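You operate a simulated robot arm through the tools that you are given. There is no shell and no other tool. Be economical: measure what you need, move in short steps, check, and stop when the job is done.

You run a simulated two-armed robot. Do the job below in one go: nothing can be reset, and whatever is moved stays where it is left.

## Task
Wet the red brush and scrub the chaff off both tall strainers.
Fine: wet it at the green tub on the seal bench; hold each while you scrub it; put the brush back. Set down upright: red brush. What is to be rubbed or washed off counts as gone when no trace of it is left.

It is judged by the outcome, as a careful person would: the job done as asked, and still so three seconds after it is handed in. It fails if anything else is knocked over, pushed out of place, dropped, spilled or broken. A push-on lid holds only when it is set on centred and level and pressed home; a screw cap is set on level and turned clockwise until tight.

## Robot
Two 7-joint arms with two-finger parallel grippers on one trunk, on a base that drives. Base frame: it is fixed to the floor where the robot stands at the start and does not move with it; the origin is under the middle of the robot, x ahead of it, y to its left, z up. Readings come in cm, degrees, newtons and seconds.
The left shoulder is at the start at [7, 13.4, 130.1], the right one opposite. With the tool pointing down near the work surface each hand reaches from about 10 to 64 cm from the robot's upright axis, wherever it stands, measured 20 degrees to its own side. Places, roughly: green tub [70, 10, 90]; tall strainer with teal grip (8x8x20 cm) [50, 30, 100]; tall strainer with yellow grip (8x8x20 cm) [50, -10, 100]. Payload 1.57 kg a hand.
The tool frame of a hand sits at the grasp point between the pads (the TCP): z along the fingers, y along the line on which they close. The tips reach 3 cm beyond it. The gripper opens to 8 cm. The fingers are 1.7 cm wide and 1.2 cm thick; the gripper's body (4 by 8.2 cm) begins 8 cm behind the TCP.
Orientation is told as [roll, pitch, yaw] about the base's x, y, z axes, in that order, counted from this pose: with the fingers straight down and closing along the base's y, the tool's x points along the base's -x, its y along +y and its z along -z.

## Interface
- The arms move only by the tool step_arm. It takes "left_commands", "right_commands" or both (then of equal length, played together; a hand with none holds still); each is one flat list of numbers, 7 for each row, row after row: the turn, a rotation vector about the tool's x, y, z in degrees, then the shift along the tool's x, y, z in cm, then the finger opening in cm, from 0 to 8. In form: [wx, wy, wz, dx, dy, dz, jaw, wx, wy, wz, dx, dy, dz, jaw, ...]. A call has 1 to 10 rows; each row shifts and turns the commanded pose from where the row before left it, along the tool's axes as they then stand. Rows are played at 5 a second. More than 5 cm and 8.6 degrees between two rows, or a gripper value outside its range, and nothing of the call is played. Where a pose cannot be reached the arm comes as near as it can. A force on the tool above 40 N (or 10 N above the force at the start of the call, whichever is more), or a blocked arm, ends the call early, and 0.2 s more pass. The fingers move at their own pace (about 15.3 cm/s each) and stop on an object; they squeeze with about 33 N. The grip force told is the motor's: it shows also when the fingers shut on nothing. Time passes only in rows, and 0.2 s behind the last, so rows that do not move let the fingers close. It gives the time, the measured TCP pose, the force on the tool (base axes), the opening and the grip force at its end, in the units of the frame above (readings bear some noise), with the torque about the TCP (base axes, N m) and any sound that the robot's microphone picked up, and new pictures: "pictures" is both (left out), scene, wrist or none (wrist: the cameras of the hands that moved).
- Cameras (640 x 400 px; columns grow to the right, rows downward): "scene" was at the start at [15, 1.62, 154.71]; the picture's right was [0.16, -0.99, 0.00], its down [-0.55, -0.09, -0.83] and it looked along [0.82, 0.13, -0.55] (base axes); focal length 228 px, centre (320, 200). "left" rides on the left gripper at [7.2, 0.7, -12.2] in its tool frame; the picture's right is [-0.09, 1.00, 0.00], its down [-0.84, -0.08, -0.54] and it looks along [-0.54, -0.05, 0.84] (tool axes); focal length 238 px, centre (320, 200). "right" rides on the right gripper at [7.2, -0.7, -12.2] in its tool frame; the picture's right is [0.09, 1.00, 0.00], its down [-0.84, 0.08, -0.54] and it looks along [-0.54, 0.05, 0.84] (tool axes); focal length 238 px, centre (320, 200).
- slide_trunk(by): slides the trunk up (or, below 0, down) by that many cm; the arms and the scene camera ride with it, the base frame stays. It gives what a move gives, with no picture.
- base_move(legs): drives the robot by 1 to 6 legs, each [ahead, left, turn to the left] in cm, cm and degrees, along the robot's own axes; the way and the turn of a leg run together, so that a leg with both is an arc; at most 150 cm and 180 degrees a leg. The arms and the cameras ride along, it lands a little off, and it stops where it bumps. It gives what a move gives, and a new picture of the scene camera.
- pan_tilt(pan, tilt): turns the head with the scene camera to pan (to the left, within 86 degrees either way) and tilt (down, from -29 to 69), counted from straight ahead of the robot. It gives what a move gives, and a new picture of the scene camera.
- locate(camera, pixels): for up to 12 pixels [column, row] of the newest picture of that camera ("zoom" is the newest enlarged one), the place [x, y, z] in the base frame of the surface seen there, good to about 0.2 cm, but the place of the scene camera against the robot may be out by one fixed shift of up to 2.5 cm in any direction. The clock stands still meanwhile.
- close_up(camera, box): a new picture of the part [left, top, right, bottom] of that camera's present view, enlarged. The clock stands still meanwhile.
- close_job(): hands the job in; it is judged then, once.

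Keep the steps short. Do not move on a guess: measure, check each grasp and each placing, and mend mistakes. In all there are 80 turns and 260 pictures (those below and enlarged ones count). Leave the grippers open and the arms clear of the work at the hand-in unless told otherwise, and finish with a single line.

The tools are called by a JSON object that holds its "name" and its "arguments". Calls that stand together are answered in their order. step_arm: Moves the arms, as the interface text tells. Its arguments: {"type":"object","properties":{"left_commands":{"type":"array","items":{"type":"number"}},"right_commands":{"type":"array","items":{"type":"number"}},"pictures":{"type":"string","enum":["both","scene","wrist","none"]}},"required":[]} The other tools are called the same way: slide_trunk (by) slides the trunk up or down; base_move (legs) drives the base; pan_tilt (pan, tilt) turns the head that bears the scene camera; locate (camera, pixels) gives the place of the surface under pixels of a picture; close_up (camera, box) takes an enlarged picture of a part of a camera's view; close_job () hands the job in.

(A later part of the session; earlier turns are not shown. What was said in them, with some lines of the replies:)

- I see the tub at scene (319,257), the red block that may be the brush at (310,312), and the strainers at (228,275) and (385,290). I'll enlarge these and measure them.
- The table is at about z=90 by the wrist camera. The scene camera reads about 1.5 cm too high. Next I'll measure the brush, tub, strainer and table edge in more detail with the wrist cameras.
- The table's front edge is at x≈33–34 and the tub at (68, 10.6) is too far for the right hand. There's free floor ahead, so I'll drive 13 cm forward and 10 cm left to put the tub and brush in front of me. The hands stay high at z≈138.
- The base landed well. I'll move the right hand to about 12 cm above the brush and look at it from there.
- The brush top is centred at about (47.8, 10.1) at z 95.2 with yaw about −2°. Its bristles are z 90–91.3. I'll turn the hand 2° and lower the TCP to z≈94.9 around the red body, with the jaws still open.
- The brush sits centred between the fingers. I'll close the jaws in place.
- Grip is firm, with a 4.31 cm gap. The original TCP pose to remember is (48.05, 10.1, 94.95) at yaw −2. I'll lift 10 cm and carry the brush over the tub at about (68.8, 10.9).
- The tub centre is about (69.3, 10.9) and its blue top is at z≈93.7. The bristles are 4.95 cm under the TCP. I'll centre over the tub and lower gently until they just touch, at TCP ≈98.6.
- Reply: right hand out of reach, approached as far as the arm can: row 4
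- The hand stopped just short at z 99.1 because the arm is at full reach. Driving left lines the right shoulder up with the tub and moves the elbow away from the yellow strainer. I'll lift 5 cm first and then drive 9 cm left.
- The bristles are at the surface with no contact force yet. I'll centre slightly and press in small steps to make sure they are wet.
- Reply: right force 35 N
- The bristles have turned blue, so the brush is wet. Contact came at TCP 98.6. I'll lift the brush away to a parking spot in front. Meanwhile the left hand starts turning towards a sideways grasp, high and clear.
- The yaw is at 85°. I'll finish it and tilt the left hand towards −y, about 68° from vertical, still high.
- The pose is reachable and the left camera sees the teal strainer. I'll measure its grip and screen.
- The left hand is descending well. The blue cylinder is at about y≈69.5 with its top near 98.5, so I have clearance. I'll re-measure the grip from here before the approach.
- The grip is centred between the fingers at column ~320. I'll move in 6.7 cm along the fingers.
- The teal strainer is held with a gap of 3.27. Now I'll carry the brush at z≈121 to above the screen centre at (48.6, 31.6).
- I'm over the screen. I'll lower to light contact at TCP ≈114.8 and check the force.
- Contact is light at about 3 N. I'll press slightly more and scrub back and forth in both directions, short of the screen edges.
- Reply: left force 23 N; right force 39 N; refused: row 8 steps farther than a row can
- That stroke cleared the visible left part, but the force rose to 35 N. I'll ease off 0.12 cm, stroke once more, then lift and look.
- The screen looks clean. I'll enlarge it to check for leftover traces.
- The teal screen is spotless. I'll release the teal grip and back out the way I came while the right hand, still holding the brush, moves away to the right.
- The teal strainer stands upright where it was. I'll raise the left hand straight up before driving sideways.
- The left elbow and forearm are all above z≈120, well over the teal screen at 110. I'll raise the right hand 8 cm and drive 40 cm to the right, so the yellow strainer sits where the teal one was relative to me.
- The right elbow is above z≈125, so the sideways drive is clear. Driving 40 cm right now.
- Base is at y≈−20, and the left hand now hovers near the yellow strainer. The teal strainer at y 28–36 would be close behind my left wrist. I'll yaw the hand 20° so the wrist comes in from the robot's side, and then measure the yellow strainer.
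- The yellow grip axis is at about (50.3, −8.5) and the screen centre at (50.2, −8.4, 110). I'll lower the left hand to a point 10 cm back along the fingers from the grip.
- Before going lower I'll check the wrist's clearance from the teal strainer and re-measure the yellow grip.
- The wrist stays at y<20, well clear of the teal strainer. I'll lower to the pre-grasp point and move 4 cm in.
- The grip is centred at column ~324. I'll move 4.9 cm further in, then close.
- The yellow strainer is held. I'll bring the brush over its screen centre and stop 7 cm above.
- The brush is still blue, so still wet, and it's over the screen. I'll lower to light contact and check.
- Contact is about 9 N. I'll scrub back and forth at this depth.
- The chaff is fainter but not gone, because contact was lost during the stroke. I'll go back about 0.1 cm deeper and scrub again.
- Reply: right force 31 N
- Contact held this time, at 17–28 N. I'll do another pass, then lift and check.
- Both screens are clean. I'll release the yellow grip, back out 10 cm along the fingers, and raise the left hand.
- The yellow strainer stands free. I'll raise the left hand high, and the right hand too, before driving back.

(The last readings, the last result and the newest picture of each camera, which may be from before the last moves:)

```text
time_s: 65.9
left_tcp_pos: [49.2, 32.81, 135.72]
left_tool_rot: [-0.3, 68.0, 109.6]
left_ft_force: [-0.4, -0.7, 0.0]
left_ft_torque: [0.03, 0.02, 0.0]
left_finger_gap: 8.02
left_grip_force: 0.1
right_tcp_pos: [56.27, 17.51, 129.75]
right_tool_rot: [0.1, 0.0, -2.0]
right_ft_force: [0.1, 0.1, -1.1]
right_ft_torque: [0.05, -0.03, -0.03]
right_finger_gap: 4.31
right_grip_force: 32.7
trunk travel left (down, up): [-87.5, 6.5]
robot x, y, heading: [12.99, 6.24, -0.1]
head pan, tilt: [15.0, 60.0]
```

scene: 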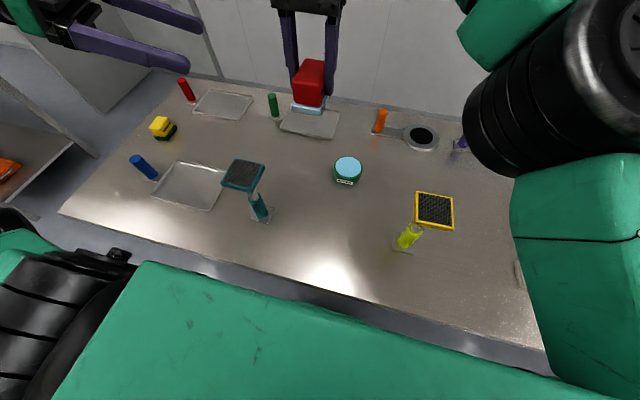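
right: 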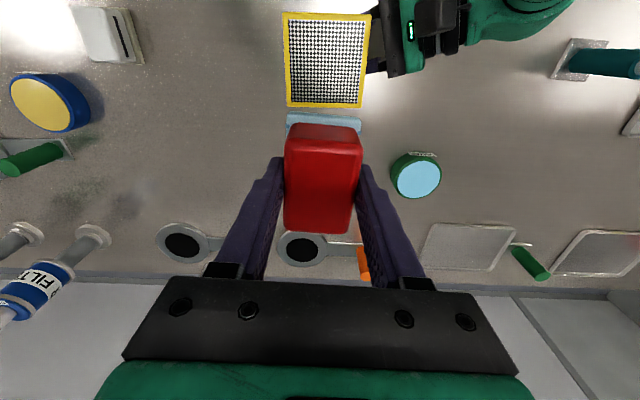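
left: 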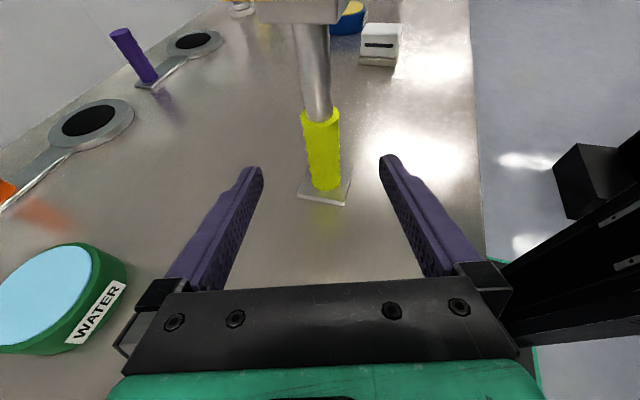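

Now I'll move the brush over its original place at (48.05, 10.1) and come down most of the way.

{"name": "step_arm", "arguments": {"right_commands": [0, 0, 0, 2.64, -2.52, 0, 3, 0, 0, 0, 2.64, -2.52, 0, 3, 0, 0, 0, 2.64, -2.52, 0, 3, 0, 0, 0, 0, 0, 4.5, 3, 0, 0, 0, 0, 0, 4.5, 3, 0, 0, 0, 0, 0, 4.5, 3, 0, 0, 0, 0, 0, 4.5, 3, 0, 0, 0, 0, 0, 4.5, 3, 0, 0, 0, 0, 0, 4.5, 3, 0, 0, 0, 0, 0, 4.5, 3], "pictures": "both"}}

```text
time_s: 68.1
left_tcp_pos: [49.26, 33.17, 135.7]
left_tool_rot: [-0.1, 68.0, 109.8]
left_ft_force: [-0.1, 1.0, -1.1]
left_ft_torque: [0.01, 0.0, 0.04]
left_finger_gap: 8.01
left_grip_force: 0.0
right_tcp_pos: [48.18, 10.4, 98.11]
right_tool_rot: [0.0, 0.1, -2.0]
right_ft_force: [0.0, 0.2, -0.9]
right_ft_torque: [0.03, -0.01, 0.0]
right_finger_gap: 4.32
right_grip_force: 33.9
trunk travel left (down, up): [-87.5, 6.5]
robot x, y, heading: [13.45, 6.32, 0.1]
head pan, tilt: [15.0, 60.0]
```

scene: 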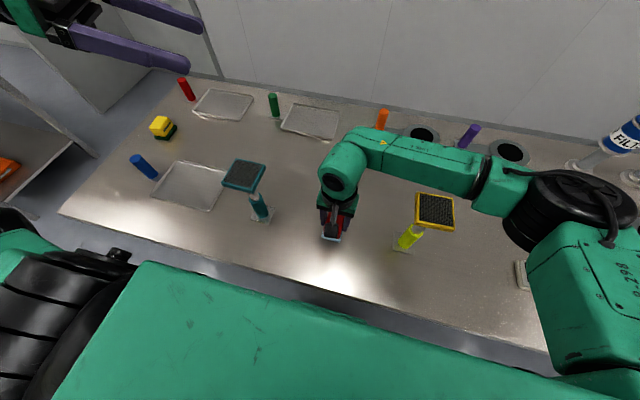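
right: 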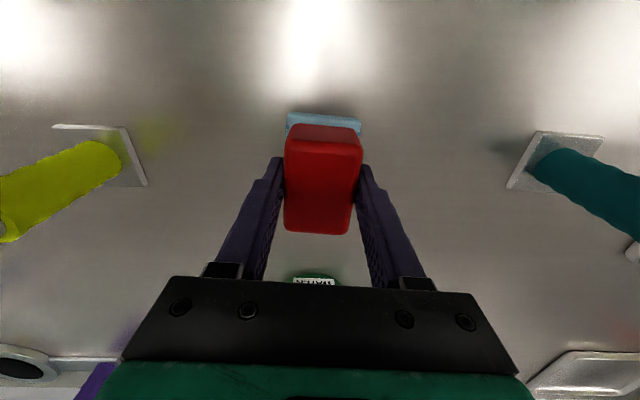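

I'm over the spot. I'll lower the last 3.1 cm gently, with a small correction of 0.3 in y and 0.1 in x.

{"name": "step_arm", "arguments": {"right_commands": [0, 0, 0, 0.12, -0.3, 1.5, 3, 0, 0, 0, 0, 0, 1, 3, 0, 0, 0, 0, 0, 0.4, 3, 0, 0, 0, 0, 0, 0.25, 3, 0, 0, 0, 0, 0, 0, 3], "pictures": "none"}}

```text
time_s: 69.3
left_tcp_pos: [49.33, 33.17, 135.68]
left_tool_rot: [-0.1, 68.0, 109.8]
left_ft_force: [1.9, -0.6, -0.5]
left_ft_torque: [0.03, -0.04, 0.01]
left_finger_gap: 8.01
left_grip_force: 0.1
right_tcp_pos: [48.12, 10.06, 94.98]
right_tool_rot: [0.0, 0.0, -2.0]
right_ft_force: [0.4, 0.0, -2.3]
right_ft_torque: [-0.02, 0.0, 0.0]
right_finger_gap: 4.29
right_grip_force: 33.1
trunk travel left (down, up): [-87.5, 6.5]
robot x, y, heading: [12.85, 5.76, 0.1]
head pan, tilt: [15.0, 60.0]
```

{"name": "step_arm", "arguments": {"right_commands": [0, 0, 0, 0, 0, 0.08, 3, 0, 0, 0, 0, 0, 0.05, 3, 0, 0, 0, 0, 0, 0, 3], "pictures": "wrist"}}

```text
time_s: 70.1
left_tcp_pos: [49.21, 33.19, 135.64]
left_tool_rot: [-0.1, 68.0, 109.6]
left_ft_force: [0.2, -0.8, 0.2]
left_ft_torque: [0.0, 0.02, 0.03]
left_finger_gap: 7.99
left_grip_force: 0.0
right_tcp_pos: [47.93, 10.1, 94.97]
right_tool_rot: [0.0, 0.1, -2.1]
right_ft_force: [-0.5, 0.4, -1.2]
right_ft_torque: [0.02, 0.0, 0.02]
right_finger_gap: 4.33
right_grip_force: 33.3
trunk travel left (down, up): [-87.5, 6.5]
robot x, y, heading: [12.92, 6.29, -0.2]
head pan, tilt: [15.0, 60.0]
```

right: 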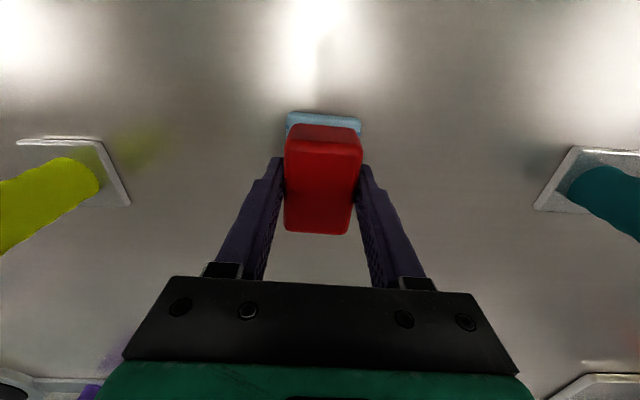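

There's no contact force yet, as the brush has shifted up slightly in the grip. I'll lower in small steps until it touches.

{"name": "step_arm", "arguments": {"right_commands": [0, 0, 0, 0, 0, 0.1, 3, 0, 0, 0, 0, 0, 0.1, 3, 0, 0, 0, 0, 0, 0, 3], "pictures": "none"}}

```text
time_s: 70.9
left_tcp_pos: [49.17, 33.06, 135.81]
left_tool_rot: [-0.1, 67.9, 109.6]
left_ft_force: [1.2, 0.8, 0.0]
left_ft_torque: [0.01, 0.01, -0.01]
left_finger_gap: 8.0
left_grip_force: 0.0
right_tcp_pos: [48.1, 10.04, 94.89]
right_tool_rot: [0.1, 0.0, -2.1]
right_ft_force: [2.3, -2.0, 10.9]
right_ft_torque: [-0.19, 0.05, 0.03]
right_finger_gap: 4.29
right_grip_force: 32.8
trunk travel left (down, up): [-87.5, 6.5]
robot x, y, heading: [13.16, 5.83, 0.0]
head pan, tilt: [15.0, 60.0]
```

The brush touches the table at 11 N. I'll open the jaws and rise straight up.

{"name": "step_arm", "arguments": {"right_commands": [0, 0, 0, 0, 0, -0.05, 3, 0, 0, 0, 0, 0, 0, 5, 0, 0, 0, 0, 0, 0, 8, 0, 0, 0, 0, 0, 0, 8, 0, 0, 0, 0, 0, -3, 8, 0, 0, 0, 0, 0, -5, 8, 0, 0, 0, 0, 0, -5, 8, 0, 0, 0, 0, 0, -5, 8, 0, 0, 0, 0, 0, -5, 8, 0, 0, 0, 0, 0, -5, 8], "pictures": "both"}}

{"name": "close_up", "arguments": {"camera": "scene", "box": [200, 130, 470, 280]}}

```text
time_s: 73.1
left_tcp_pos: [49.18, 33.21, 135.75]
left_tool_rot: [-0.3, 68.0, 109.8]
left_ft_force: [-0.1, 0.5, -0.9]
left_ft_torque: [0.01, 0.01, 0.0]
left_finger_gap: 8.0
left_grip_force: 0.0
right_tcp_pos: [47.86, 10.18, 122.9]
right_tool_rot: [-0.1, -0.1, -2.0]
right_ft_force: [-0.2, -0.2, 1.0]
right_ft_torque: [-0.03, -0.02, -0.01]
right_finger_gap: 7.99
right_grip_force: 0.3
trunk travel left (down, up): [-87.5, 6.5]
robot x, y, heading: [12.83, 5.91, 0.0]
head pan, tilt: [15.0, 60.0]
```

scene: 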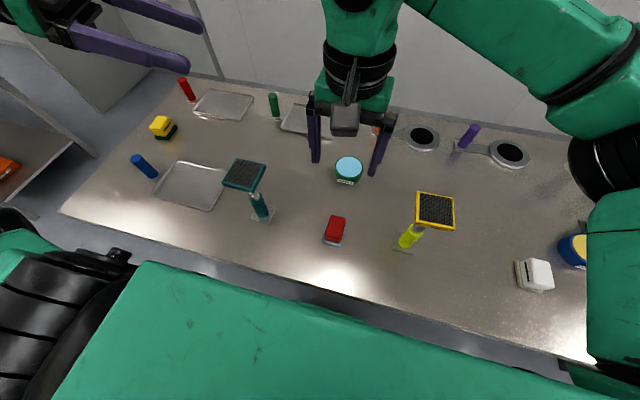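
right: 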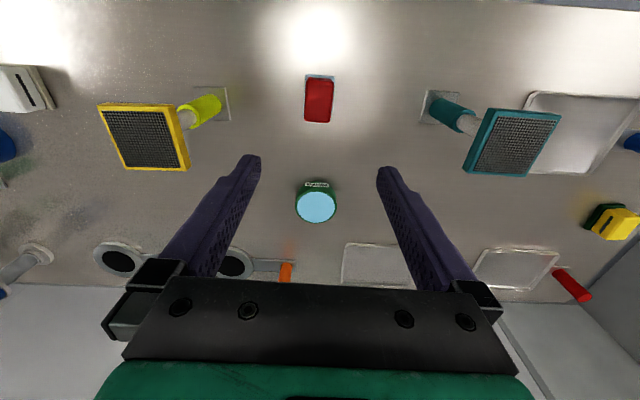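

```text
2.37 times, centred on (335, 205) of scene
```

zoom: 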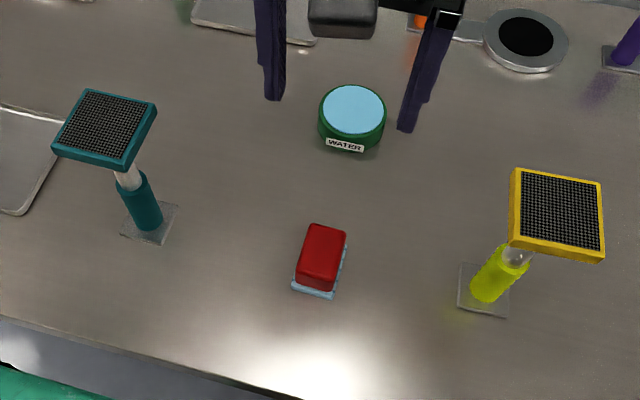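

The brush stands upright at its old place, both strainers are clean and upright, and the tub is in place. The hands are open and clear, so I'm handing in.

{"name": "close_job", "arguments": {}}

```text
The job is handed in.
```

I wet the red brush at the green tub, scrubbed both tall strainers clean while holding each by its grip, and set the brush back upright in its original place.
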